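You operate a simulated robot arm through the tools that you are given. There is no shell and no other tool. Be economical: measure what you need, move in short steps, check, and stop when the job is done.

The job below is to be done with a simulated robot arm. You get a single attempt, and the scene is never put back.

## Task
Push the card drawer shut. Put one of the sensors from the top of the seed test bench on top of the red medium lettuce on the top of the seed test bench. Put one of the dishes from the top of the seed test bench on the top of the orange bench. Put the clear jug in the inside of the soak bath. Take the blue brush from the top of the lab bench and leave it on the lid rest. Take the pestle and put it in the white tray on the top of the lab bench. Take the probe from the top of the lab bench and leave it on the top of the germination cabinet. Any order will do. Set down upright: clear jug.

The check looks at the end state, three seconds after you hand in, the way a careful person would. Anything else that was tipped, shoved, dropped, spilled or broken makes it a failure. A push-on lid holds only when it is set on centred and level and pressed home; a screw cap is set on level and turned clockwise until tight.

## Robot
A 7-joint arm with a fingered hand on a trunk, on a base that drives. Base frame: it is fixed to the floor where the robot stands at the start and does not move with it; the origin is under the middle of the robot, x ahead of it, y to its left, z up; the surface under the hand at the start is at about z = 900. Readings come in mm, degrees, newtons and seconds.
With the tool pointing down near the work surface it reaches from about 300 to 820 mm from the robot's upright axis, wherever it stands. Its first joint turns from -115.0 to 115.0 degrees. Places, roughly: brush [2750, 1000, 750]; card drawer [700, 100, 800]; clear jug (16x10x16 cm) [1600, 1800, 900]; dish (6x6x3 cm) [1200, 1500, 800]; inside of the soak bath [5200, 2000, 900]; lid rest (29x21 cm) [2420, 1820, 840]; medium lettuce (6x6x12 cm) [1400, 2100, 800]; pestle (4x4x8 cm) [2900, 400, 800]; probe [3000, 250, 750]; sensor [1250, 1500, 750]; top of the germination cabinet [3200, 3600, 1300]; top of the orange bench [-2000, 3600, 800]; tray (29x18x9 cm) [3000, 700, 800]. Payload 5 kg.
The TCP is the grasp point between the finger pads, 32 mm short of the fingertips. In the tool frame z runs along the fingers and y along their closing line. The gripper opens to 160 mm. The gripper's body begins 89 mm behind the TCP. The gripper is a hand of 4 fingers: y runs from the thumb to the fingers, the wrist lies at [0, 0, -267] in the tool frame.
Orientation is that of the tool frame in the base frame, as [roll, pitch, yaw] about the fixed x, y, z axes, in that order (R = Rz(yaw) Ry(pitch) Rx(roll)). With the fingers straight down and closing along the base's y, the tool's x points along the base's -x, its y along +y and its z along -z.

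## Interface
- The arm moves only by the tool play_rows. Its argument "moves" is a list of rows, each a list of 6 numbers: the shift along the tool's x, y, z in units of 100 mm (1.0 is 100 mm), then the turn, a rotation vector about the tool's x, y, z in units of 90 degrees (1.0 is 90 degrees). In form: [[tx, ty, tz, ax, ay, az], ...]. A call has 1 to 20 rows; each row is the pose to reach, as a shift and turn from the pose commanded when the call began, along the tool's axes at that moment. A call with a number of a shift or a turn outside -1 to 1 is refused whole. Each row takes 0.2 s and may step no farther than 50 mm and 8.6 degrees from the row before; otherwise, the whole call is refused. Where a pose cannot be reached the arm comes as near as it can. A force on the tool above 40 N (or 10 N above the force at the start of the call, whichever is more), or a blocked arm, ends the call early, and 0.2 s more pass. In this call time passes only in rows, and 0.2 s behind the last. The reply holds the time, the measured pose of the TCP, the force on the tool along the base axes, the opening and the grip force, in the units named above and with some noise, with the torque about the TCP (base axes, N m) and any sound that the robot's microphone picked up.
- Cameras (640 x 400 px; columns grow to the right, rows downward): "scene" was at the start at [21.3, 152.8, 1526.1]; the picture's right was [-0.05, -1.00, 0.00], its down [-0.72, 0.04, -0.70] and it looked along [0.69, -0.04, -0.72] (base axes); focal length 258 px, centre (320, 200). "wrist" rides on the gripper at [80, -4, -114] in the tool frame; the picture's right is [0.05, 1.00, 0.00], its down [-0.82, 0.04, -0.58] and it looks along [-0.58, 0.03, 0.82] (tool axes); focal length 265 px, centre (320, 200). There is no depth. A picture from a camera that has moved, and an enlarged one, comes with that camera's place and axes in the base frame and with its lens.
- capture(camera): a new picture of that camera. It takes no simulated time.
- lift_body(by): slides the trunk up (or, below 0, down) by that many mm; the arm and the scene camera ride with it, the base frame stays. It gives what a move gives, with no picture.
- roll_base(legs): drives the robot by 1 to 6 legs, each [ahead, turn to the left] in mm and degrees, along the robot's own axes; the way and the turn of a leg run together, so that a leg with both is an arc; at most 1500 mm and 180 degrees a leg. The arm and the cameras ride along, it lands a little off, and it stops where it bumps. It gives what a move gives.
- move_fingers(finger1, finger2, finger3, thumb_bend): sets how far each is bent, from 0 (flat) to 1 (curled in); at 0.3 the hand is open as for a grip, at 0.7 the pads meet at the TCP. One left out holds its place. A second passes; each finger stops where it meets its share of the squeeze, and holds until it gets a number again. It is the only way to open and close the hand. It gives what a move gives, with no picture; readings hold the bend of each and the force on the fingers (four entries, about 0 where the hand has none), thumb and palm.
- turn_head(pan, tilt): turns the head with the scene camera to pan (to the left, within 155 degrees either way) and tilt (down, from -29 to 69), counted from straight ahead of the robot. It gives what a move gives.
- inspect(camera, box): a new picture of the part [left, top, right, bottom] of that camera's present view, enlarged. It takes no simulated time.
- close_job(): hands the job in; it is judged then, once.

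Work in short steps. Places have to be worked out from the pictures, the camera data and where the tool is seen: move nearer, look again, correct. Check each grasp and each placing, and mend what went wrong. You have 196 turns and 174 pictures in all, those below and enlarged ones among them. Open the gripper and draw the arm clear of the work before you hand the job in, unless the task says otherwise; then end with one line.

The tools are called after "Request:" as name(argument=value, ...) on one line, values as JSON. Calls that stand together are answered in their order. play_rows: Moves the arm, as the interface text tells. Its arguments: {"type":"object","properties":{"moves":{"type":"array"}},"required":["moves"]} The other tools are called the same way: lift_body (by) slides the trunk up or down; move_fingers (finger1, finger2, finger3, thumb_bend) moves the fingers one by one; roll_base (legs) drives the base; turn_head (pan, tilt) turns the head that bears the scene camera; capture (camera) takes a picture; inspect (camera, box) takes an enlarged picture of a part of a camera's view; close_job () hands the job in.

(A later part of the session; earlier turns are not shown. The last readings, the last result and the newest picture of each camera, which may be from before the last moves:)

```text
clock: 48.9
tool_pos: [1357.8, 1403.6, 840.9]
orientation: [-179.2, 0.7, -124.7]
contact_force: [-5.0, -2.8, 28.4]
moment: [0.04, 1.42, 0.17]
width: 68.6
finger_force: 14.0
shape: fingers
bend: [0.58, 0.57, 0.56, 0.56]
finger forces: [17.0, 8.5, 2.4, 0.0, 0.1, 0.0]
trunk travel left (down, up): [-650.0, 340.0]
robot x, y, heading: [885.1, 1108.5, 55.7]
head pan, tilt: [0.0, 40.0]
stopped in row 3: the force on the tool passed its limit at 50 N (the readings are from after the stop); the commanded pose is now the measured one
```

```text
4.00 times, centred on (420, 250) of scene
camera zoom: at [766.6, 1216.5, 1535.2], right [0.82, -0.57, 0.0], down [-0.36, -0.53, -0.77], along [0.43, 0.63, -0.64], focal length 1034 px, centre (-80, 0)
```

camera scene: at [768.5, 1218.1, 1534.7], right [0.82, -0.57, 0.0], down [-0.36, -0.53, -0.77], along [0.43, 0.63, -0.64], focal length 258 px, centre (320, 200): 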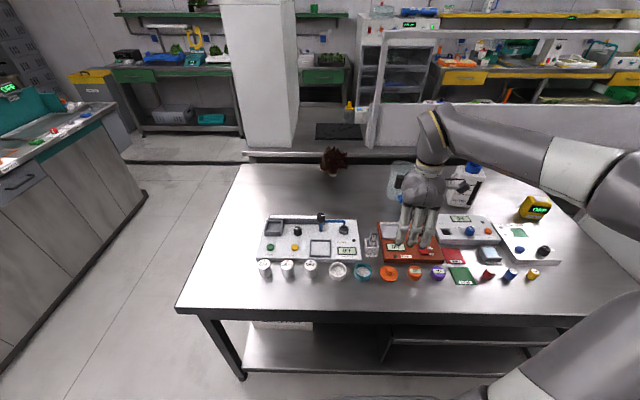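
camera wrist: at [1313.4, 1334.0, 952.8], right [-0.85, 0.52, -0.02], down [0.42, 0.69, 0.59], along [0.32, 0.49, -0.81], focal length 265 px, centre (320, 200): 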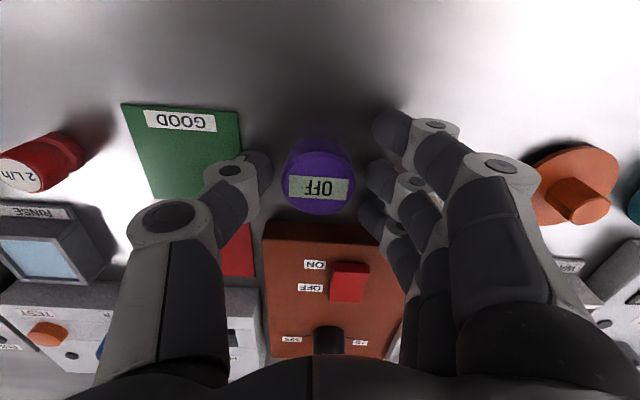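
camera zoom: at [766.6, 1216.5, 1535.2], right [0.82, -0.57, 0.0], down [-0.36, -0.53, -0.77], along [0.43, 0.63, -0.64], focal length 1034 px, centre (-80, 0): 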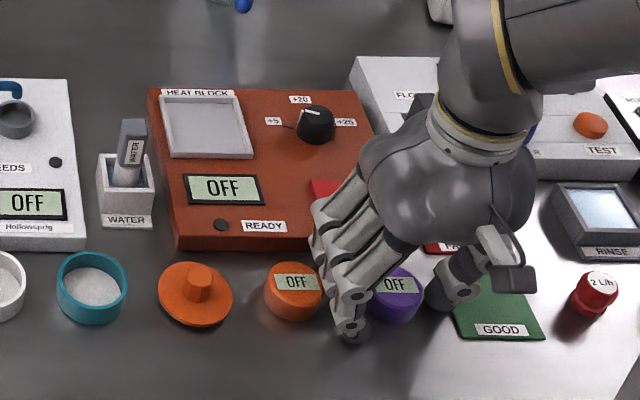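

The fingertips have met the bench (card triangulation gives its top at z ≈ 798). I'll rise 4 mm and close on the sensor.

Request:
play_rows(moves=[[0, 0, -0.04, 0, 0, 0]])

Request:
move_fingers(finger1=0.68, finger2=0.7, finger3=0.7, thumb_bend=0.7)

Request:
capture(camera="wrist")

Request:
inspect(camera="scene", box=[340, 200, 500, 300])

```text
clock: 49.3
tool_pos: [1357.8, 1402.7, 841.8]
orientation: [-179.2, 0.4, -124.5]
contact_force: [-0.8, -0.3, 6.2]
moment: [-0.01, 0.31, 0.02]
width: 68.7
finger_force: 3.2
shape: fingers
bend: [0.57, 0.56, 0.56, 0.56]
finger forces: [4.9, 1.5, 0.0, 0.1, 0.1, 0.0]
trunk travel left (down, up): [-650.0, 340.0]
robot x, y, heading: [882.3, 1109.8, 55.6]
head pan, tilt: [0.0, 40.0]
```

```text
clock: 50.3
tool_pos: [1358.6, 1403.4, 841.4]
orientation: [-179.2, 0.3, -124.6]
contact_force: [0.6, -0.1, -0.6]
moment: [0.01, 0.05, -0.02]
width: 36.5
finger_force: 13.3
shape: fingers
bend: [0.68, 0.59, 0.67, 0.66]
finger forces: [0.1, 8.3, 4.9, 0.0, 13.3, 0.0]
trunk travel left (down, up): [-650.0, 340.0]
robot x, y, heading: [883.1, 1110.7, 55.3]
head pan, tilt: [0.0, 40.0]
```

```text
138 pictures are left
camera wrist: at [1314.3, 1334.5, 953.9], right [-0.85, 0.52, -0.01], down [0.42, 0.7, 0.58], along [0.32, 0.49, -0.81], focal length 265 px, centre (320, 200)
```

wrist: 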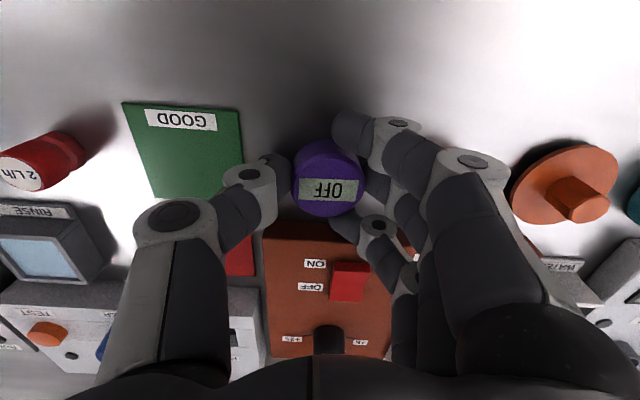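

```text
4.00 times, centred on (420, 250) of scene
camera zoom: at [768.7, 1218.1, 1534.7], right [0.82, -0.57, 0.0], down [-0.36, -0.53, -0.77], along [0.43, 0.63, -0.64], focal length 1034 px, centre (-80, 0)
```

zoom: 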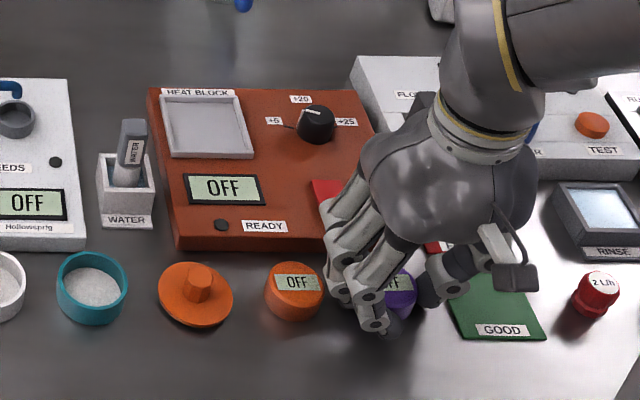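

The sensor is gripped between the thumb and fingers 2 and 3. I'll lift and check.

Request:
play_rows(moves=[[0, 0, -0.1, 0, 0, 0], [0, 0, -0.3, 0, 0, 0], [0, 0, -0.6, 0, 0, 0], [0, 0, -1.0, 0, 0, 0]])

Request:
capture(camera="wrist")

Request:
capture(camera="scene")

```text
clock: 51.3
tool_pos: [1355.8, 1404.5, 941.4]
orientation: [-179.2, 0.4, -124.6]
contact_force: [0.5, -0.1, -0.8]
moment: [-0.03, -0.03, 0.01]
width: 36.6
finger_force: 12.9
shape: fingers
bend: [0.68, 0.59, 0.67, 0.66]
finger forces: [0.0, 8.4, 5.0, 0.0, 13.1, 0.0]
trunk travel left (down, up): [-650.0, 340.0]
robot x, y, heading: [885.5, 1105.0, 55.6]
head pan, tilt: [0.0, 40.0]
```

```text
136 pictures are left
camera wrist: at [1312.1, 1335.8, 1053.9], right [-0.85, 0.52, -0.01], down [0.42, 0.7, 0.58], along [0.31, 0.49, -0.81], focal length 265 px, centre (320, 200)
```

wrist: 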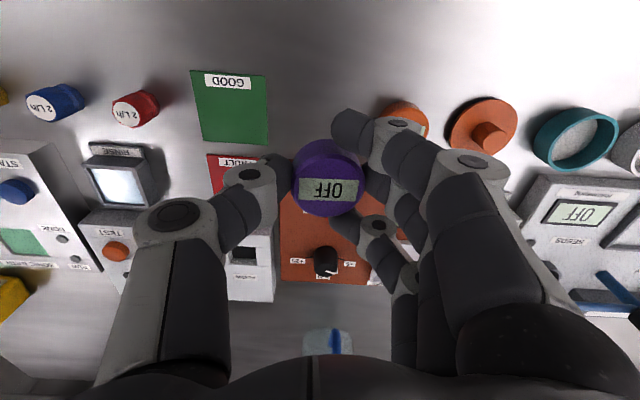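

```text
135 pictures are left
camera scene: at [768.2, 1218.1, 1534.6], right [0.82, -0.57, 0.0], down [-0.36, -0.53, -0.77], along [0.43, 0.63, -0.64], focal length 258 px, centre (320, 200)
```

scene: 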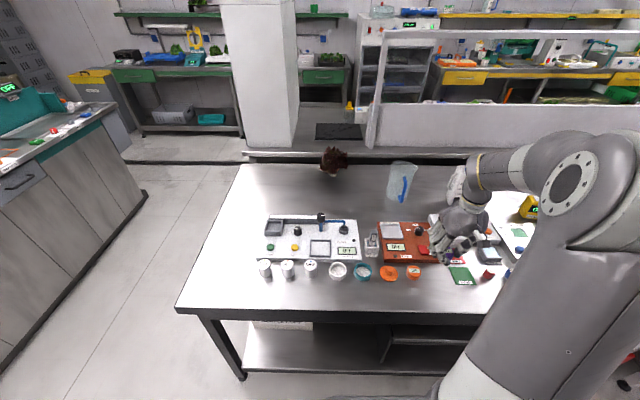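

The purple sensor is held firmly. The lettuce, at about (1443,2090), is too deep to reach from the front, so I'll tuck the arm and drive round to the bench's left end.

Request:
play_rows(moves=[[0.1, 0.2, -0.1, 0, 0, 0], [0.2, 0.4, -0.25, 0, 0, 0], [0.3, 0.6, -0.4, 0, 0, 0], [0.4, 0.8, -0.5, 0, 0, 0], [0.55, 1.0, -0.55, 0, 0, 0]])

Request:
play_rows(moves=[[0.1, 0.2, -0.1, 0, 0, 0], [0.2, 0.4, -0.25, 0, 0, 0], [0.3, 0.6, -0.4, 0, 0, 0], [0.4, 0.8, -0.5, 0, 0, 0], [0.55, 1.0, -0.55, 0, 0, 0]])

Request:
roll_base(legs=[[0, 90], [950, 0], [0, -90]])

Request:
turn_head(pan=-20, tilt=25)

Request:
capture(camera="scene")

```text
clock: 52.5
tool_pos: [1240.8, 1415.7, 997.3]
orientation: [-179.2, 0.4, -124.6]
contact_force: [0.0, -0.4, -0.2]
moment: [0.03, 0.04, -0.04]
width: 36.1
finger_force: 13.0
shape: fingers
bend: [0.68, 0.59, 0.67, 0.66]
finger forces: [0.0, 8.5, 4.9, 0.1, 13.1, 0.0]
trunk travel left (down, up): [-650.0, 340.0]
robot x, y, heading: [881.9, 1109.9, 55.5]
head pan, tilt: [0.0, 40.0]
```

```text
clock: 53.7
tool_pos: [1128.9, 1427.7, 1049.1]
orientation: [-179.2, 0.4, -124.6]
contact_force: [-0.8, 0.2, -0.5]
moment: [0.0, -0.03, 0.0]
width: 36.5
finger_force: 12.9
shape: fingers
bend: [0.68, 0.59, 0.67, 0.66]
finger forces: [0.0, 8.5, 5.0, 0.1, 13.0, 0.0]
trunk travel left (down, up): [-650.0, 340.0]
robot x, y, heading: [883.7, 1109.5, 55.5]
head pan, tilt: [0.0, 40.0]
```

```text
clock: 66.4
tool_pos: [321.0, 1980.9, 1047.3]
orientation: [-179.2, 0.5, -124.0]
contact_force: [-0.3, -0.5, -1.3]
moment: [-0.02, 0.02, 0.02]
width: 36.3
finger_force: 13.1
shape: fingers
bend: [0.68, 0.59, 0.67, 0.66]
finger forces: [0.0, 7.8, 5.0, 0.1, 12.5, 0.1]
trunk travel left (down, up): [-650.0, 340.0]
robot x, y, heading: [78.9, 1658.5, 56.3]
head pan, tilt: [0.0, 40.0]
```

```text
clock: 67.2
tool_pos: [322.1, 1980.2, 1048.6]
orientation: [-179.2, 0.5, -123.9]
contact_force: [0.5, -0.1, 0.6]
moment: [0.01, -0.04, 0.03]
width: 36.3
finger_force: 12.7
shape: fingers
bend: [0.68, 0.59, 0.67, 0.66]
finger forces: [0.0, 7.9, 5.1, 0.0, 12.5, 0.1]
trunk travel left (down, up): [-650.0, 340.0]
robot x, y, heading: [81.1, 1662.2, 56.3]
head pan, tilt: [-20.0, 25.0]
```

```text
134 pictures are left
camera scene: at [-8.6, 1751.5, 1558.0], right [0.59, -0.81, 0.0], down [-0.34, -0.25, -0.91], along [0.73, 0.54, -0.42], focal length 258 px, centre (320, 200)
```

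scene: 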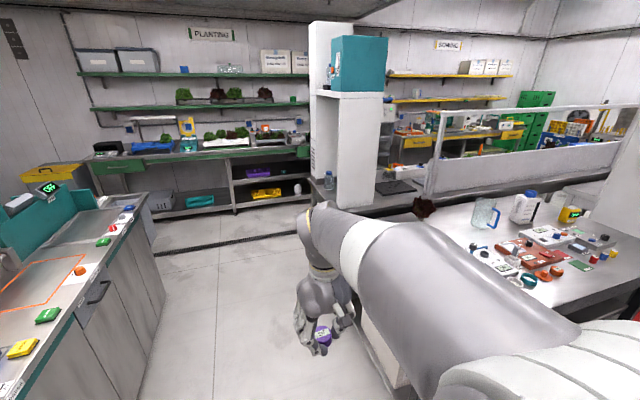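

A counter stands behind the seed bench, so the left end is the only access. I'll drive forward about 1050 mm alongside the bench end and turn to face it.

Request:
roll_base(legs=[[1060, -0.8], [0, -90]])

Request:
turn_head(pan=0, tilt=40)

Request:
capture(camera="scene")

Request:
capture(camera="wrist")

```text
clock: 76.4
tool_pos: [987.0, 2301.3, 1048.7]
orientation: [-179.1, 0.4, 148.4]
contact_force: [-0.3, 0.6, -0.4]
moment: [0.01, 0.0, 0.01]
width: 36.2
finger_force: 12.7
shape: fingers
bend: [0.68, 0.59, 0.67, 0.66]
finger forces: [0.0, 7.7, 5.0, 0.0, 12.2, 0.0]
trunk travel left (down, up): [-650.0, 340.0]
robot x, y, heading: [656.8, 2532.0, -31.6]
head pan, tilt: [-20.0, 25.0]
```

```text
clock: 77.2
tool_pos: [986.6, 2302.7, 1048.2]
orientation: [-179.2, 0.4, 148.5]
contact_force: [-0.4, 0.8, -0.7]
moment: [-0.01, 0.01, 0.01]
width: 36.4
finger_force: 12.3
shape: fingers
bend: [0.68, 0.59, 0.67, 0.66]
finger forces: [0.0, 7.7, 5.1, 0.0, 12.2, 0.0]
trunk travel left (down, up): [-650.0, 340.0]
robot x, y, heading: [652.5, 2529.9, -31.6]
head pan, tilt: [0.0, 40.0]
```

```text
133 pictures are left
camera scene: at [760.2, 2651.0, 1534.8], right [-0.52, -0.85, 0.0], down [-0.55, 0.34, -0.77], along [0.65, -0.4, -0.64], focal length 258 px, centre (320, 200)
```

scene: 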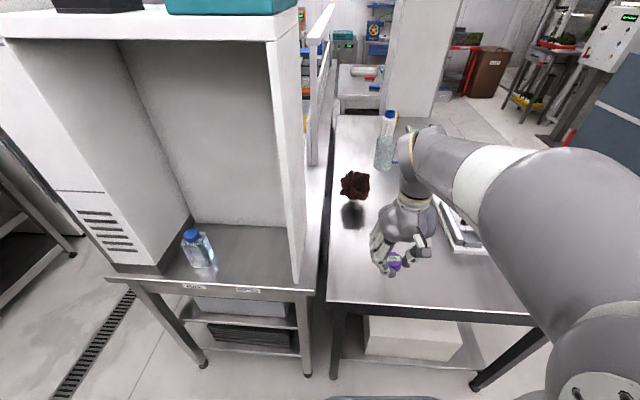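

```text
132 pictures are left
camera wrist: at [916.7, 2342.0, 1161.0], right [0.48, 0.88, -0.01], down [0.72, -0.38, 0.58], along [0.51, -0.29, -0.81], focal length 265 px, centre (320, 200)
```

wrist: 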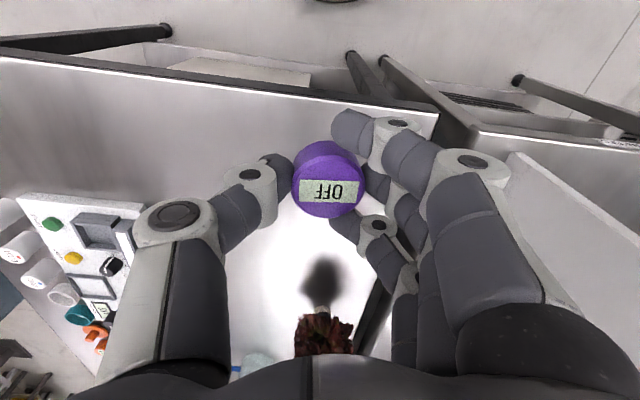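

The lettuce is ahead at about (1410,2080), some 890 mm from my axis. I'll zoom in on its top.

Request:
inspect(camera="scene", box=[310, 140, 410, 240])

Request:
inspect(camera="wrist", box=[260, 260, 400, 400])

Request:
inspect(camera="scene", box=[280, 260, 480, 400])

```text
4.00 times, centred on (360, 190) of scene
camera zoom: at [760.2, 2651.0, 1534.8], right [-0.52, -0.85, 0.0], down [-0.55, 0.34, -0.77], along [0.65, -0.4, -0.64], focal length 1034 px, centre (160, 240)
```

zoom: 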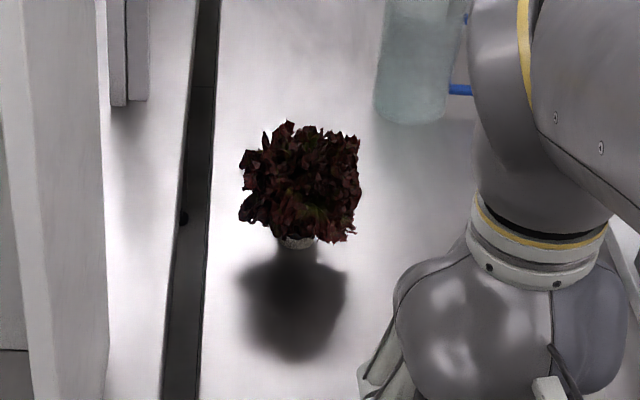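

```text
2.86 times, centred on (330, 330) of wrist
camera zoom: at [916.7, 2342.0, 1161.0], right [0.48, 0.88, -0.01], down [0.72, -0.38, 0.58], along [0.51, -0.29, -0.81], focal length 758 px, centre (291, -171)
```

zoom: 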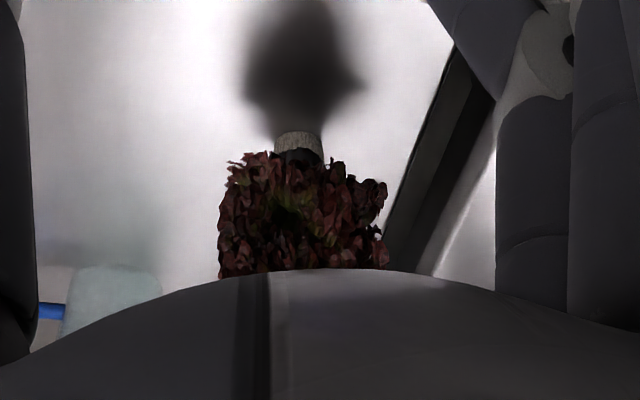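

```text
2.86 times, centred on (380, 330) of scene
camera zoom: at [760.2, 2651.0, 1534.8], right [-0.52, -0.85, 0.0], down [-0.55, 0.34, -0.77], along [0.65, -0.4, -0.64], focal length 738 px, centre (149, -171)
```

zoom: 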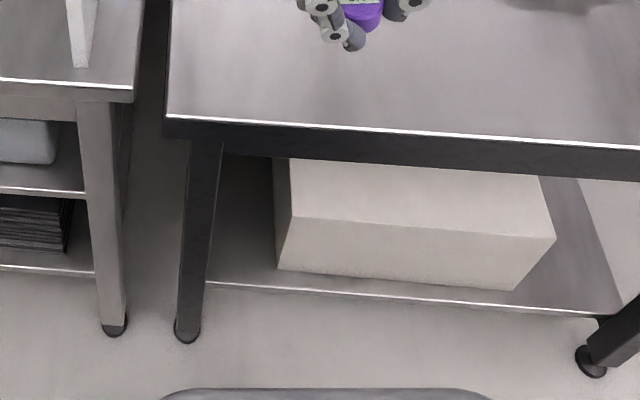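

The bench legs are about 420 mm ahead and my base front is about 320 mm, so I can creep 78 mm closer and then reach out level over the lettuce.

Request:
roll_base(legs=[[78, 0]])

Request:
play_rows(moves=[[-0.25, 0, -0.1, 0, 0, 0], [-0.5, 0, -0.2, 0, 0, 0], [-0.75, 0, -0.2, 0, 0, 0], [-1.0, 0, -0.2, 0, 0, 0]])

Request:
play_rows(moves=[[-0.25, 0, 0, 0, 0, 0], [-0.5, 0, 0, 0, 0, 0], [-0.75, 0, 0, 0, 0, 0], [-1.0, 0, 0, 0, 0, 0]])

Request:
capture(camera="wrist")

Request:
inspect(camera="scene", box=[270, 130, 430, 230])

```text
clock: 78.3
tool_pos: [1054.0, 2261.6, 1049.0]
orientation: [-179.2, 0.4, 148.4]
contact_force: [-0.3, -1.7, -1.2]
moment: [0.04, 0.01, -0.01]
width: 36.6
finger_force: 12.4
shape: fingers
bend: [0.68, 0.59, 0.67, 0.66]
finger forces: [0.0, 7.7, 5.1, 0.0, 12.2, 0.0]
trunk travel left (down, up): [-650.0, 340.0]
robot x, y, heading: [720.7, 2491.5, -31.4]
head pan, tilt: [0.0, 40.0]
```

```text
clock: 79.3
tool_pos: [1140.5, 2207.9, 1068.6]
orientation: [-179.2, 0.5, 148.4]
contact_force: [0.3, -0.1, 1.0]
moment: [-0.01, 0.01, -0.04]
width: 36.1
finger_force: 13.1
shape: fingers
bend: [0.68, 0.59, 0.67, 0.66]
finger forces: [0.0, 7.8, 5.1, 0.0, 12.2, 0.0]
trunk travel left (down, up): [-650.0, 340.0]
robot x, y, heading: [726.0, 2490.6, -31.6]
head pan, tilt: [0.0, 40.0]
```

```text
clock: 80.3
tool_pos: [1224.6, 2155.8, 1067.6]
orientation: [-179.2, 0.5, 148.4]
contact_force: [-0.7, -0.3, -0.3]
moment: [0.01, 0.02, 0.01]
width: 36.0
finger_force: 12.4
shape: fingers
bend: [0.68, 0.59, 0.67, 0.66]
finger forces: [0.1, 7.9, 5.1, 0.0, 12.1, 0.0]
trunk travel left (down, up): [-650.0, 340.0]
robot x, y, heading: [721.8, 2489.3, -31.5]
head pan, tilt: [0.0, 40.0]
```

```text
128 pictures are left
camera wrist: at [1154.5, 2195.3, 1180.2], right [0.48, 0.88, -0.01], down [0.72, -0.38, 0.58], along [0.51, -0.29, -0.81], focal length 265 px, centre (320, 200)
```

wrist: 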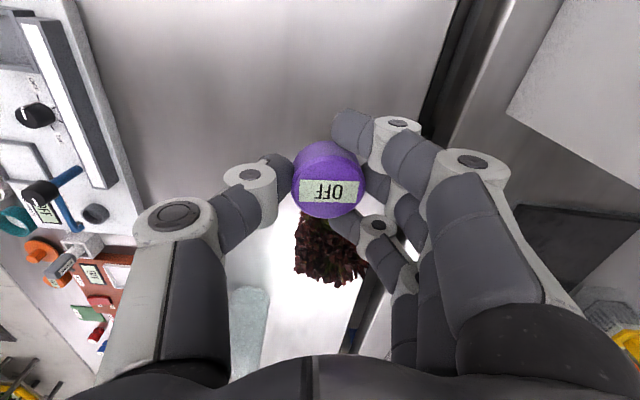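

```text
4.00 times, centred on (350, 180) of scene
camera zoom: at [827.2, 2610.1, 1534.7], right [-0.52, -0.85, 0.0], down [-0.55, 0.34, -0.77], along [0.65, -0.4, -0.64], focal length 1034 px, centre (200, 280)
```

zoom: 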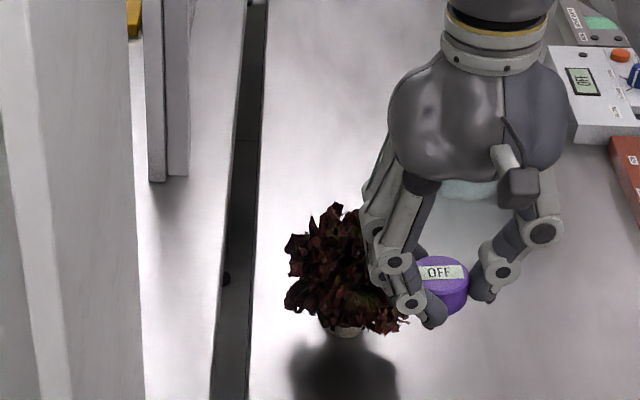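

The lettuce head centres at about (1411,2073), spanning roughly z 850–935. I'll move level over it at z ≈ 1045.

Request:
play_rows(moves=[[-0.25, 0.03, 0, 0, 0, 0], [-0.5, 0.06, 0, 0, 0, 0], [-0.75, 0.09, 0, 0, 0, 0], [-1.0, 0.13, 0, 0, 0, 0]])

Request:
play_rows(moves=[[-0.25, 0.03, 0, 0, 0, 0], [-0.5, 0.06, 0, 0, 0, 0], [-0.75, 0.09, 0, 0, 0, 0], [-1.0, 0.13, 0, 0, 0, 0]])

Request:
capture(camera="wrist")

Request:
inspect(camera="scene", box=[270, 130, 430, 230])

```text
clock: 81.3
tool_pos: [1316.1, 2114.9, 1068.8]
orientation: [-179.1, 0.3, 148.3]
contact_force: [0.6, -0.2, -0.8]
moment: [0.04, 0.01, -0.01]
width: 36.2
finger_force: 13.1
shape: fingers
bend: [0.68, 0.59, 0.67, 0.66]
finger forces: [0.0, 8.0, 5.2, 0.0, 12.2, 0.0]
trunk travel left (down, up): [-650.0, 340.0]
robot x, y, heading: [724.4, 2492.5, -31.6]
head pan, tilt: [0.0, 40.0]
```

```text
clock: 82.3
tool_pos: [1391.3, 2082.8, 1072.6]
orientation: [-179.2, 0.6, 148.5]
contact_force: [-0.1, 0.0, 0.0]
moment: [0.0, -0.02, 0.0]
width: 36.0
finger_force: 12.4
shape: fingers
bend: [0.68, 0.59, 0.67, 0.66]
finger forces: [0.0, 8.1, 5.3, 0.1, 12.0, 0.0]
out of reach, approached as far as the arm can: row 4
trunk travel left (down, up): [-650.0, 340.0]
robot x, y, heading: [723.9, 2490.8, -31.4]
head pan, tilt: [0.0, 40.0]
```

```text
126 pictures are left
camera wrist: at [1320.6, 2122.6, 1185.3], right [0.48, 0.88, -0.01], down [0.72, -0.38, 0.58], along [0.51, -0.29, -0.81], focal length 265 px, centre (320, 200)
```

wrist: 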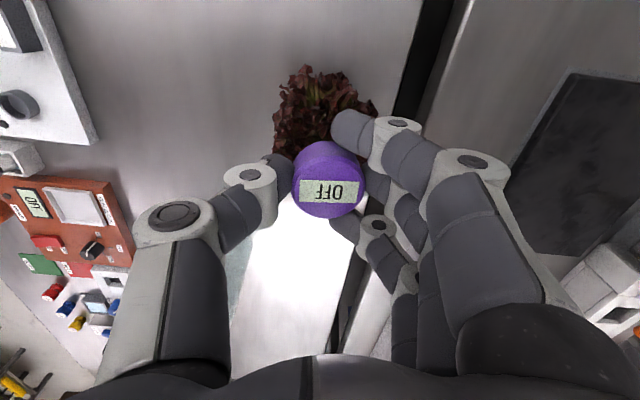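

```text
4.00 times, centred on (350, 180) of scene
camera zoom: at [824.8, 2611.3, 1534.9], right [-0.52, -0.85, 0.0], down [-0.55, 0.34, -0.77], along [0.65, -0.4, -0.64], focal length 1034 px, centre (200, 280)
```

zoom: 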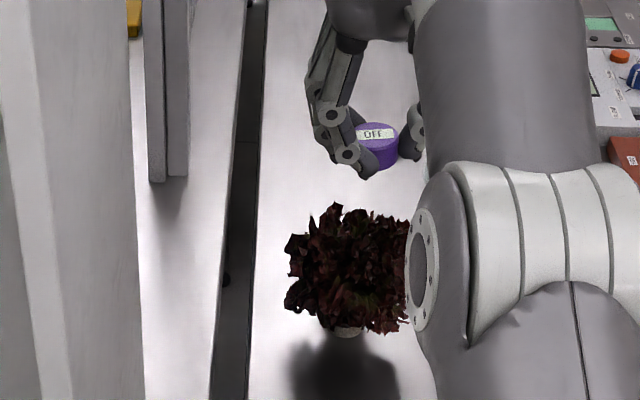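

The head is centred under the sensor laterally and still about 20 mm farther out. I'll descend (which regains reach) and extend.

Request:
play_rows(moves=[[0, 0, 0.2, 0, 0, 0], [-0.08, 0, 0.35, 0, 0, 0], [-0.16, 0, 0.45, 0, 0, 0], [-0.2, 0, 0.55, 0, 0, 0]])

Request:
capture(camera="wrist")

Request:
inspect(camera="scene", box=[270, 130, 430, 230])

```text
clock: 83.3
tool_pos: [1409.1, 2070.0, 1014.7]
orientation: [-179.3, 0.4, 148.4]
contact_force: [-0.8, -0.4, -0.4]
moment: [0.02, -0.03, 0.04]
width: 35.9
finger_force: 12.8
shape: fingers
bend: [0.68, 0.59, 0.67, 0.66]
finger forces: [0.1, 8.3, 5.3, 0.0, 12.0, 0.0]
trunk travel left (down, up): [-650.0, 340.0]
robot x, y, heading: [724.2, 2485.9, -31.4]
head pan, tilt: [0.0, 40.0]
```

```text
124 pictures are left
camera wrist: at [1338.5, 2110.2, 1128.1], right [0.48, 0.88, -0.01], down [0.72, -0.38, 0.58], along [0.51, -0.29, -0.81], focal length 265 px, centre (320, 200)
```

wrist: 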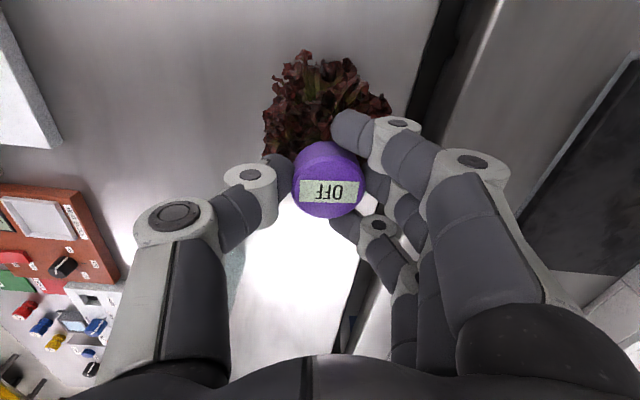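

```text
4.00 times, centred on (350, 180) of scene
camera zoom: at [826.7, 2610.3, 1534.7], right [-0.52, -0.85, 0.0], down [-0.55, 0.34, -0.77], along [0.65, -0.4, -0.64], focal length 1034 px, centre (200, 280)
```

zoom: 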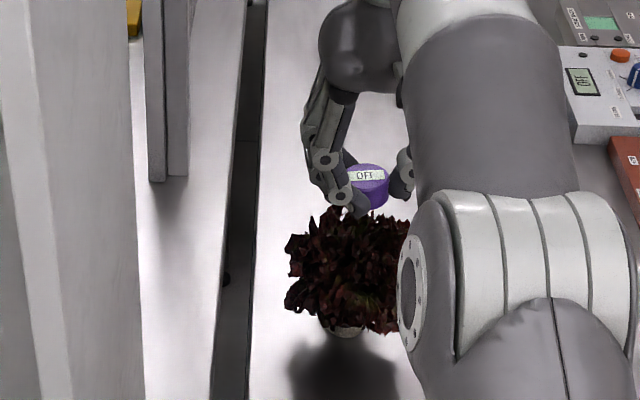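

The sensor is nearly centred over the head. I'll nudge it 6 mm sideways and 3 mm outward and descend gently in small steps, watching the force.

Request:
play_rows(moves=[[-0.03, 0.06, 0.0, 0, 0, 0], [-0.03, 0.06, 0.05, 0, 0, 0], [-0.03, 0.06, 0.1, 0, 0, 0], [-0.03, 0.06, 0.15, 0, 0, 0]])

Request:
play_rows(moves=[[0, 0, 0.04, 0, 0, 0], [0, 0, 0.08, 0, 0, 0]])

Request:
inspect(camera="scene", box=[310, 150, 390, 220])

Request:
capture(camera="wrist")

```text
clock: 84.3
tool_pos: [1415.7, 2073.8, 1000.2]
orientation: [-179.2, 0.4, 148.5]
contact_force: [-0.6, -0.9, 0.0]
moment: [0.01, 0.02, -0.01]
width: 36.3
finger_force: 12.8
shape: fingers
bend: [0.68, 0.59, 0.67, 0.66]
finger forces: [0.0, 8.2, 5.3, 0.1, 12.0, 0.0]
trunk travel left (down, up): [-650.0, 340.0]
robot x, y, heading: [723.4, 2491.4, -31.5]
head pan, tilt: [0.0, 40.0]
```

```text
clock: 84.9
tool_pos: [1415.7, 2072.4, 992.1]
orientation: [-179.1, 0.3, 148.4]
contact_force: [0.3, 0.1, -0.5]
moment: [-0.02, 0.02, -0.01]
width: 35.7
finger_force: 12.7
shape: fingers
bend: [0.68, 0.59, 0.67, 0.66]
finger forces: [0.0, 8.3, 5.3, 0.0, 12.0, 0.0]
trunk travel left (down, up): [-650.0, 340.0]
robot x, y, heading: [720.8, 2490.4, -31.5]
head pan, tilt: [0.0, 40.0]
```

```text
5.71 times, centred on (350, 185) of scene
camera zoom: at [826.8, 2610.4, 1534.7], right [-0.52, -0.85, 0.0], down [-0.55, 0.34, -0.77], along [0.65, -0.4, -0.64], focal length 1477 px, centre (149, 286)
```

zoom: 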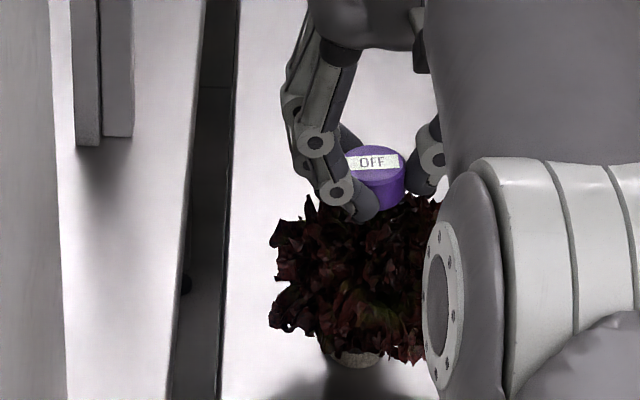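

```text
121 pictures are left
camera wrist: at [1344.9, 2112.6, 1104.9], right [0.48, 0.88, -0.01], down [0.72, -0.38, 0.58], along [0.51, -0.29, -0.81], focal length 265 px, centre (320, 200)
```

wrist: 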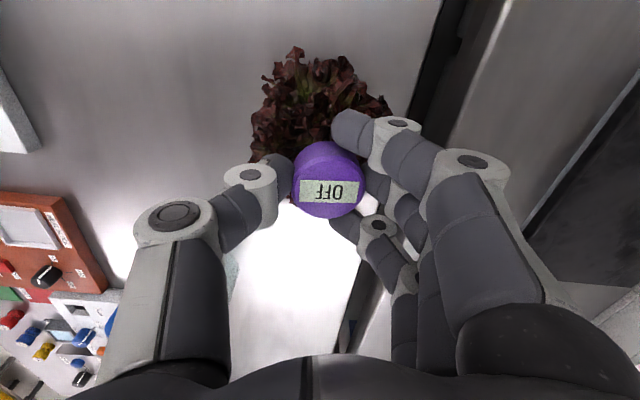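

No contact yet, so I'll continue down in small steps.

Request:
play_rows(moves=[[0, 0, 0.03, 0, 0, 0], [0, 0, 0.06, 0, 0, 0], [0, 0, 0.09, 0, 0, 0]])

Request:
play_rows(moves=[[0, 0, 0.03, 0, 0, 0], [0, 0, 0.06, 0, 0, 0]])

Request:
inspect(camera="scene", box=[310, 150, 390, 220])

```text
clock: 85.7
tool_pos: [1416.2, 2072.8, 982.7]
orientation: [-179.2, 0.4, 148.3]
contact_force: [0.0, 0.5, 0.0]
moment: [-0.03, -0.01, 0.02]
width: 36.2
finger_force: 13.1
shape: fingers
bend: [0.68, 0.59, 0.67, 0.66]
finger forces: [0.0, 8.3, 5.4, 0.0, 12.0, 0.0]
trunk travel left (down, up): [-650.0, 340.0]
robot x, y, heading: [723.2, 2490.0, -31.5]
head pan, tilt: [0.0, 40.0]
```

```text
clock: 86.3
tool_pos: [1414.6, 2073.4, 978.0]
orientation: [-179.2, 0.4, 148.4]
contact_force: [0.3, 0.6, -1.2]
moment: [-0.01, 0.03, -0.02]
width: 36.0
finger_force: 12.9
shape: fingers
bend: [0.68, 0.59, 0.67, 0.66]
finger forces: [0.0, 8.3, 5.3, 0.0, 11.9, 0.0]
trunk travel left (down, up): [-650.0, 340.0]
robot x, y, heading: [721.8, 2492.7, -31.6]
head pan, tilt: [0.0, 40.0]
```

```text
5.71 times, centred on (350, 185) of scene
camera zoom: at [826.7, 2610.4, 1534.7], right [-0.52, -0.85, 0.0], down [-0.55, 0.34, -0.77], along [0.65, -0.4, -0.64], focal length 1477 px, centre (149, 286)
```

zoom: 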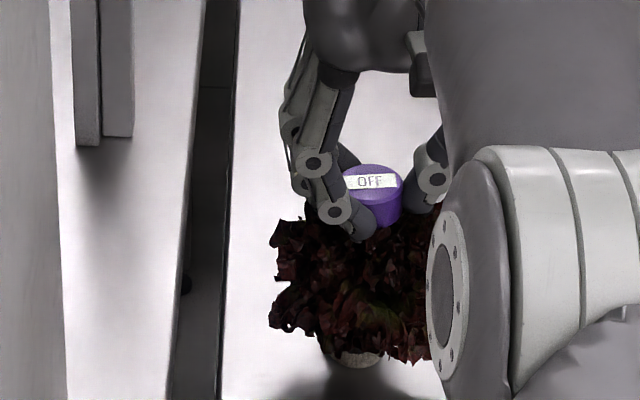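

Request:
play_rows(moves=[[0, 0, 0.03, 0, 0, 0], [0, 0, 0.06, 0, 0, 0]])

Request:
play_rows(moves=[[0, 0, 0.03, 0, 0, 0], [0, 0, 0.06, 0, 0, 0]])

Request:
play_rows(moves=[[0, 0, 0.03, 0, 0, 0], [0, 0, 0.05, 0, 0, 0]])

Request:
inspect(camera="scene", box=[310, 150, 390, 220])

```text
clock: 86.9
tool_pos: [1416.1, 2072.1, 971.5]
orientation: [-179.2, 0.4, 148.5]
contact_force: [-0.3, -0.2, -0.5]
moment: [-0.01, 0.0, -0.03]
width: 36.1
finger_force: 12.7
shape: fingers
bend: [0.68, 0.59, 0.67, 0.66]
finger forces: [0.0, 8.3, 5.3, 0.0, 11.9, 0.1]
trunk travel left (down, up): [-650.0, 340.0]
robot x, y, heading: [719.5, 2487.7, -31.6]
head pan, tilt: [0.0, 40.0]
```

```text
clock: 87.5
tool_pos: [1415.8, 2073.2, 966.3]
orientation: [-179.2, 0.4, 148.4]
contact_force: [0.1, -0.1, -0.5]
moment: [-0.03, -0.02, -0.02]
width: 35.7
finger_force: 12.8
shape: fingers
bend: [0.68, 0.59, 0.67, 0.66]
finger forces: [0.1, 8.4, 5.3, 0.0, 11.9, 0.1]
trunk travel left (down, up): [-650.0, 340.0]
robot x, y, heading: [723.2, 2491.3, -31.6]
head pan, tilt: [0.0, 40.0]
```

```text
clock: 88.1
tool_pos: [1415.3, 2072.9, 960.4]
orientation: [-179.2, 0.4, 148.3]
contact_force: [-0.1, -0.2, -1.0]
moment: [-0.01, 0.0, 0.01]
width: 36.1
finger_force: 12.4
shape: fingers
bend: [0.68, 0.59, 0.67, 0.66]
finger forces: [0.0, 8.2, 5.3, 0.1, 11.9, 0.0]
trunk travel left (down, up): [-650.0, 340.0]
robot x, y, heading: [725.4, 2488.3, -31.6]
head pan, tilt: [0.0, 40.0]
```

```text
5.71 times, centred on (350, 185) of scene
camera zoom: at [826.7, 2610.4, 1534.7], right [-0.52, -0.85, 0.0], down [-0.55, 0.34, -0.77], along [0.65, -0.4, -0.64], focal length 1477 px, centre (149, 286)
```

zoom: 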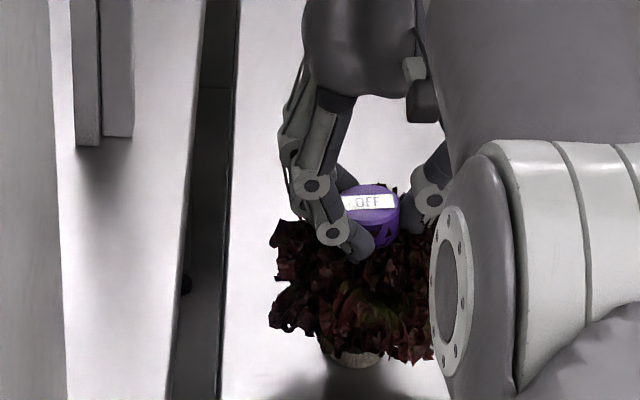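

Leaf tips begin to overlap the puck, with still no force. I'll keep going in fine steps.

Request:
play_rows(moves=[[0, 0, 0.02, 0, 0, 0], [0, 0, 0.04, 0, 0, 0]])

Request:
play_rows(moves=[[0, 0, 0.02, 0, 0, 0], [0, 0, 0.04, 0, 0, 0]])

Request:
inspect(camera="scene", box=[310, 150, 390, 220])

Request:
inspect(camera="wrist", box=[220, 30, 420, 230])

```text
clock: 88.7
tool_pos: [1415.2, 2072.7, 956.6]
orientation: [-179.1, 0.5, 148.4]
contact_force: [-0.4, -0.5, 0.9]
moment: [0.0, -0.02, 0.0]
width: 36.0
finger_force: 12.9
shape: fingers
bend: [0.68, 0.59, 0.67, 0.66]
finger forces: [0.0, 8.3, 5.5, 0.0, 12.1, 0.0]
trunk travel left (down, up): [-650.0, 340.0]
robot x, y, heading: [723.7, 2489.0, -31.4]
head pan, tilt: [0.0, 40.0]
```

```text
clock: 89.3
tool_pos: [1414.2, 2072.2, 955.2]
orientation: [-179.3, 0.6, 148.5]
contact_force: [0.2, -0.7, 12.6]
moment: [0.12, -0.21, -0.03]
width: 35.9
finger_force: 14.7
shape: fingers
bend: [0.68, 0.6, 0.68, 0.66]
finger forces: [0.1, 9.4, 6.5, 0.0, 13.9, 0.0]
trunk travel left (down, up): [-650.0, 340.0]
robot x, y, heading: [724.5, 2489.3, -31.6]
head pan, tilt: [0.0, 40.0]
```

```text
5.71 times, centred on (350, 185) of scene
camera zoom: at [825.4, 2611.2, 1534.9], right [-0.52, -0.85, 0.0], down [-0.55, 0.34, -0.77], along [0.65, -0.4, -0.64], focal length 1477 px, centre (149, 286)
```

zoom: 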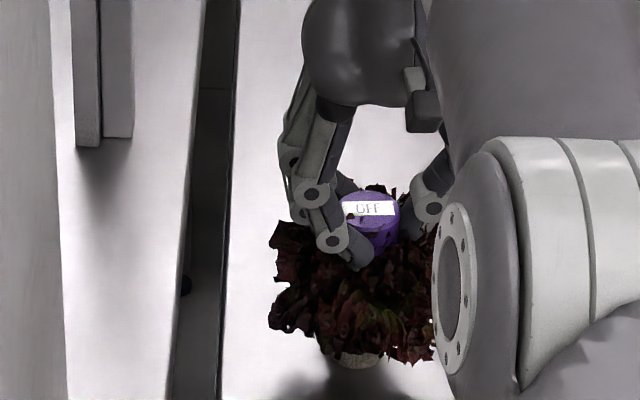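

```text
2.00 times, centred on (320, 130) of wrist
camera zoom: at [1343.6, 2112.9, 1067.2], right [0.48, 0.88, -0.01], down [0.72, -0.38, 0.59], along [0.51, -0.29, -0.81], focal length 531 px, centre (320, 340)
```

zoom: 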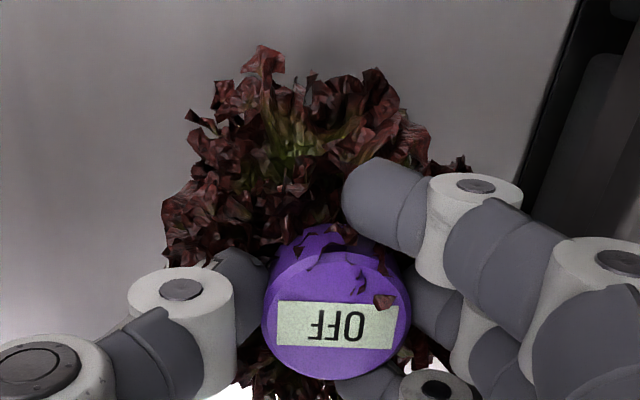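

The sensor has seated with 12.6 N and is well centred. I'll relieve the press by 3 mm, then open the fingers moderately.

Request:
play_rows(moves=[[0, 0, -0.02, 0, 0, 0]])

Request:
move_fingers(finger1=0.56, finger2=0.55, finger3=0.56, thumb_bend=0.56)

Request:
inspect(camera="wrist", box=[220, 30, 420, 230])

Request:
inspect(camera="scene", box=[310, 150, 390, 220])

```text
clock: 89.7
tool_pos: [1412.6, 2073.7, 955.3]
orientation: [-179.2, 0.4, 148.4]
contact_force: [0.4, -0.9, 9.7]
moment: [0.15, -0.15, -0.01]
width: 36.0
finger_force: 14.8
shape: fingers
bend: [0.68, 0.6, 0.68, 0.66]
finger forces: [0.0, 9.2, 6.5, 0.0, 13.7, 0.0]
trunk travel left (down, up): [-650.0, 340.0]
robot x, y, heading: [721.8, 2491.4, -31.5]
head pan, tilt: [0.0, 40.0]
```

```text
clock: 90.7
tool_pos: [1414.5, 2072.6, 954.7]
orientation: [-179.2, 0.4, 148.4]
contact_force: [-0.3, 0.6, -0.3]
moment: [0.03, 0.0, -0.04]
width: 67.1
finger_force: 0.1
shape: fingers
bend: [0.56, 0.55, 0.56, 0.56]
finger forces: [0.0, 0.0, 0.0, 0.0, 0.0, 0.0]
trunk travel left (down, up): [-650.0, 340.0]
robot x, y, heading: [722.9, 2490.6, -31.5]
head pan, tilt: [0.0, 40.0]
```

```text
2.00 times, centred on (320, 130) of wrist
camera zoom: at [1344.3, 2113.0, 1067.1], right [0.48, 0.88, -0.01], down [0.72, -0.38, 0.58], along [0.51, -0.29, -0.81], focal length 531 px, centre (320, 340)
```

zoom: 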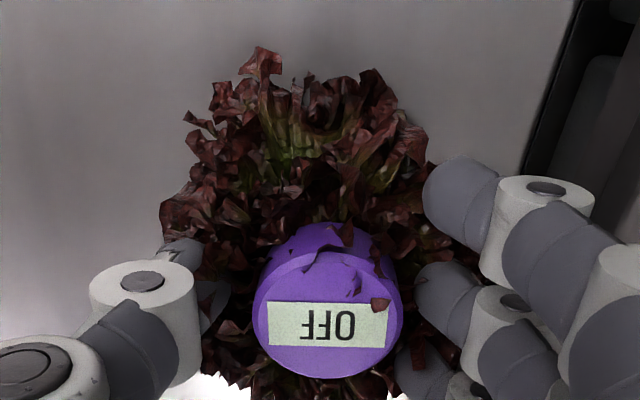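

```text
5.71 times, centred on (350, 185) of scene
camera zoom: at [826.6, 2610.5, 1534.7], right [-0.52, -0.85, 0.0], down [-0.55, 0.34, -0.77], along [0.65, -0.4, -0.64], focal length 1477 px, centre (149, 286)
```

zoom: 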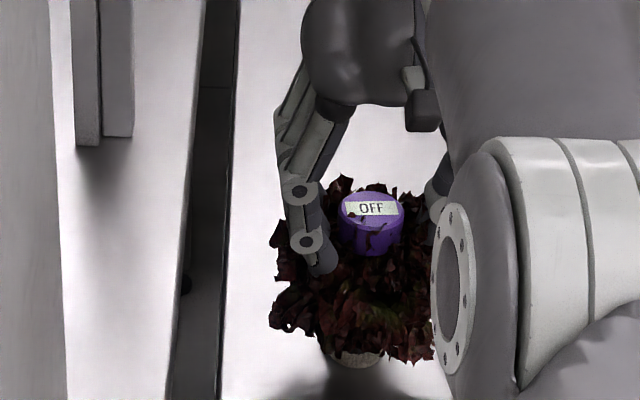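

The sensor rests level on the lettuce and the hand is free. I'll rise straight up and check.

Request:
play_rows(moves=[[0, 0, -0.15, 0, 0, 0], [0, 0, -0.35, 0, 0, 0], [0, 0, -0.6, 0, 0, 0], [0, 0, -0.85, 0, 0, 0], [0, 0, -1.0, 0, 0, 0]])

Request:
play_rows(moves=[[0.4, 0, -0.1, 0, 0, 0], [0.8, 0, -0.1, 0, 0, 0], [1.0, 0, -0.1, 0, 0, 0]])

Request:
inspect(camera="scene", box=[270, 130, 430, 230])

```text
clock: 91.9
tool_pos: [1415.5, 2089.1, 1039.7]
orientation: [-179.3, 0.3, 148.3]
contact_force: [0.4, -1.3, 0.8]
moment: [0.0, 0.04, -0.02]
width: 67.4
finger_force: 0.2
shape: fingers
bend: [0.56, 0.55, 0.56, 0.56]
finger forces: [0.0, 0.0, 0.1, 0.1, 0.1, 0.0]
out of reach, approached as far as the arm can: row 4, 5
trunk travel left (down, up): [-650.0, 340.0]
robot x, y, heading: [718.6, 2487.6, -31.5]
head pan, tilt: [0.0, 40.0]
```

```text
clock: 92.7
tool_pos: [1329.4, 2144.3, 1052.5]
orientation: [-179.2, 0.5, 148.4]
contact_force: [-0.3, 0.1, -0.5]
moment: [-0.01, 0.01, 0.0]
width: 67.6
finger_force: 0.0
shape: fingers
bend: [0.56, 0.55, 0.56, 0.56]
finger forces: [0.1, 0.1, 0.1, 0.0, 0.0, 0.0]
trunk travel left (down, up): [-650.0, 340.0]
robot x, y, heading: [722.4, 2487.4, -31.4]
head pan, tilt: [0.0, 40.0]
```

```text
4.00 times, centred on (350, 180) of scene
camera zoom: at [827.1, 2610.2, 1534.7], right [-0.52, -0.85, 0.0], down [-0.55, 0.34, -0.77], along [0.65, -0.4, -0.64], focal length 1034 px, centre (200, 280)
```

zoom: 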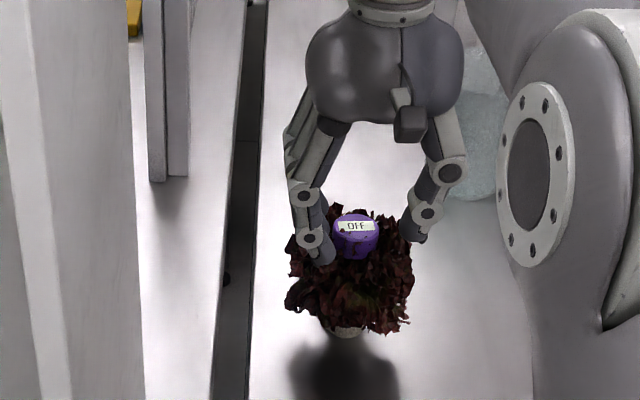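

The sensor stays on the lettuce, so that part is done. Next is the dish: I'll tuck the arm, back off, and return to the front station.

Request:
play_rows(moves=[[0.4, 0, -0.1, 0, 0, 0], [0.8, 0, -0.1, 0, 0, 0], [1.0, 0, -0.1, 0, 0, 0]])

Request:
play_rows(moves=[[0.4, 0, 0, 0, 0, 0], [0.8, 0, 0, 0, 0, 0], [1.0, 0, 0, 0, 0, 0]])

Request:
play_rows(moves=[[0.4, 0, 0, 0, 0, 0], [0.8, 0, 0, 0, 0, 0], [1.0, 0, 0, 0, 0, 0]])

Request:
roll_base(legs=[[-85, 0], [0, -93], [1040, 0], [0, 90], [920, 0], [0, 90]])

Request:
turn_head(pan=0, tilt=45)

Request:
capture(camera="scene")

Request:
capture(camera="wrist")

```text
clock: 93.5
tool_pos: [1243.7, 2196.9, 1060.3]
orientation: [-179.2, 0.4, 148.4]
contact_force: [-0.5, 0.6, 0.5]
moment: [-0.02, 0.04, 0.01]
width: 67.7
finger_force: 0.0
shape: fingers
bend: [0.56, 0.55, 0.56, 0.56]
finger forces: [0.1, 0.0, 0.1, 0.1, 0.0, 0.0]
trunk travel left (down, up): [-650.0, 340.0]
robot x, y, heading: [722.9, 2491.3, -31.7]
head pan, tilt: [0.0, 40.0]
```

```text
clock: 94.3
tool_pos: [1158.8, 2248.5, 1060.8]
orientation: [-179.2, 0.4, 148.4]
contact_force: [-0.6, -0.8, 0.2]
moment: [0.01, 0.02, 0.02]
width: 67.7
finger_force: 0.1
shape: fingers
bend: [0.56, 0.55, 0.56, 0.56]
finger forces: [0.0, 0.0, 0.0, 0.0, 0.0, 0.1]
trunk travel left (down, up): [-650.0, 340.0]
robot x, y, heading: [721.4, 2493.6, -31.7]
head pan, tilt: [0.0, 40.0]
```

```text
clock: 95.1
tool_pos: [1072.0, 2299.2, 1059.1]
orientation: [-179.2, 0.5, 148.4]
contact_force: [-0.5, -0.4, -0.7]
moment: [-0.01, -0.02, 0.0]
width: 67.6
finger_force: 0.0
shape: fingers
bend: [0.56, 0.55, 0.56, 0.56]
finger forces: [0.1, 0.0, 0.1, 0.0, 0.0, 0.0]
trunk travel left (down, up): [-650.0, 340.0]
robot x, y, heading: [721.9, 2488.5, -31.3]
head pan, tilt: [0.0, 40.0]
```

```text
clock: 117.3
tool_pos: [1039.8, 1500.5, 1059.2]
orientation: [-179.1, 0.4, -120.9]
contact_force: [0.4, 0.6, -0.2]
moment: [0.01, 0.0, 0.01]
width: 67.7
finger_force: 0.0
shape: fingers
bend: [0.56, 0.55, 0.56, 0.56]
finger forces: [0.1, 0.0, 0.1, 0.0, 0.0, 0.1]
trunk travel left (down, up): [-650.0, 340.0]
robot x, y, heading: [856.3, 1145.7, 59.3]
head pan, tilt: [0.0, 40.0]
```

```text
clock: 118.0
tool_pos: [1039.4, 1500.9, 1059.9]
orientation: [-179.3, 0.4, -120.9]
contact_force: [-0.5, 0.1, 0.3]
moment: [0.02, 0.01, 0.01]
width: 67.7
finger_force: 0.0
shape: fingers
bend: [0.56, 0.55, 0.56, 0.56]
finger forces: [0.0, 0.0, 0.1, 0.0, 0.0, 0.0]
trunk travel left (down, up): [-650.0, 340.0]
robot x, y, heading: [852.4, 1147.3, 59.1]
head pan, tilt: [0.0, 45.0]
```

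```text
113 pictures are left
camera scene: at [731.1, 1245.5, 1527.5], right [0.86, -0.51, 0.0], down [-0.36, -0.61, -0.71], along [0.36, 0.61, -0.71], focal length 258 px, centre (320, 200)
```

scene: 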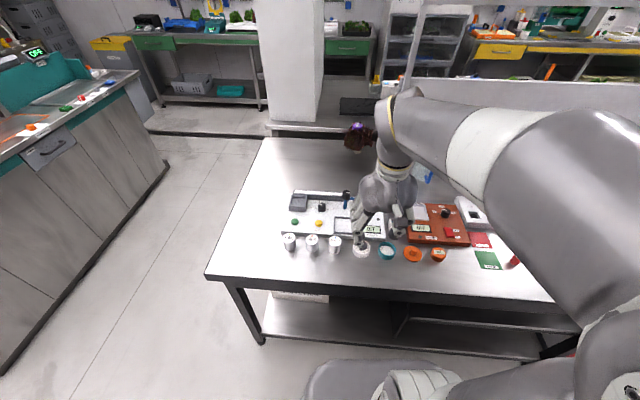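

```text
112 pictures are left
camera wrist: at [1000.3, 1428.5, 1172.3], right [-0.88, 0.47, -0.01], down [0.37, 0.72, 0.58], along [0.28, 0.51, -0.81], focal length 265 px, centre (320, 200)
```

wrist: 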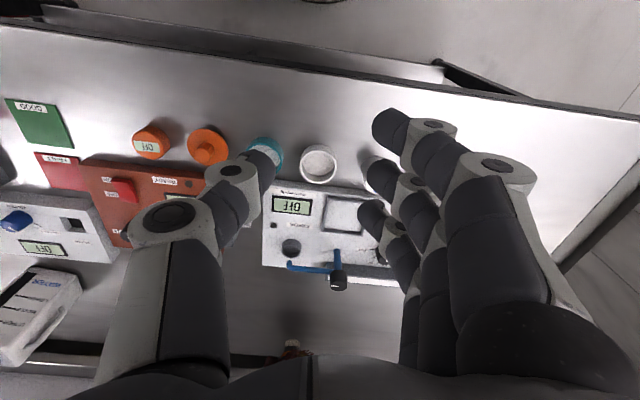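

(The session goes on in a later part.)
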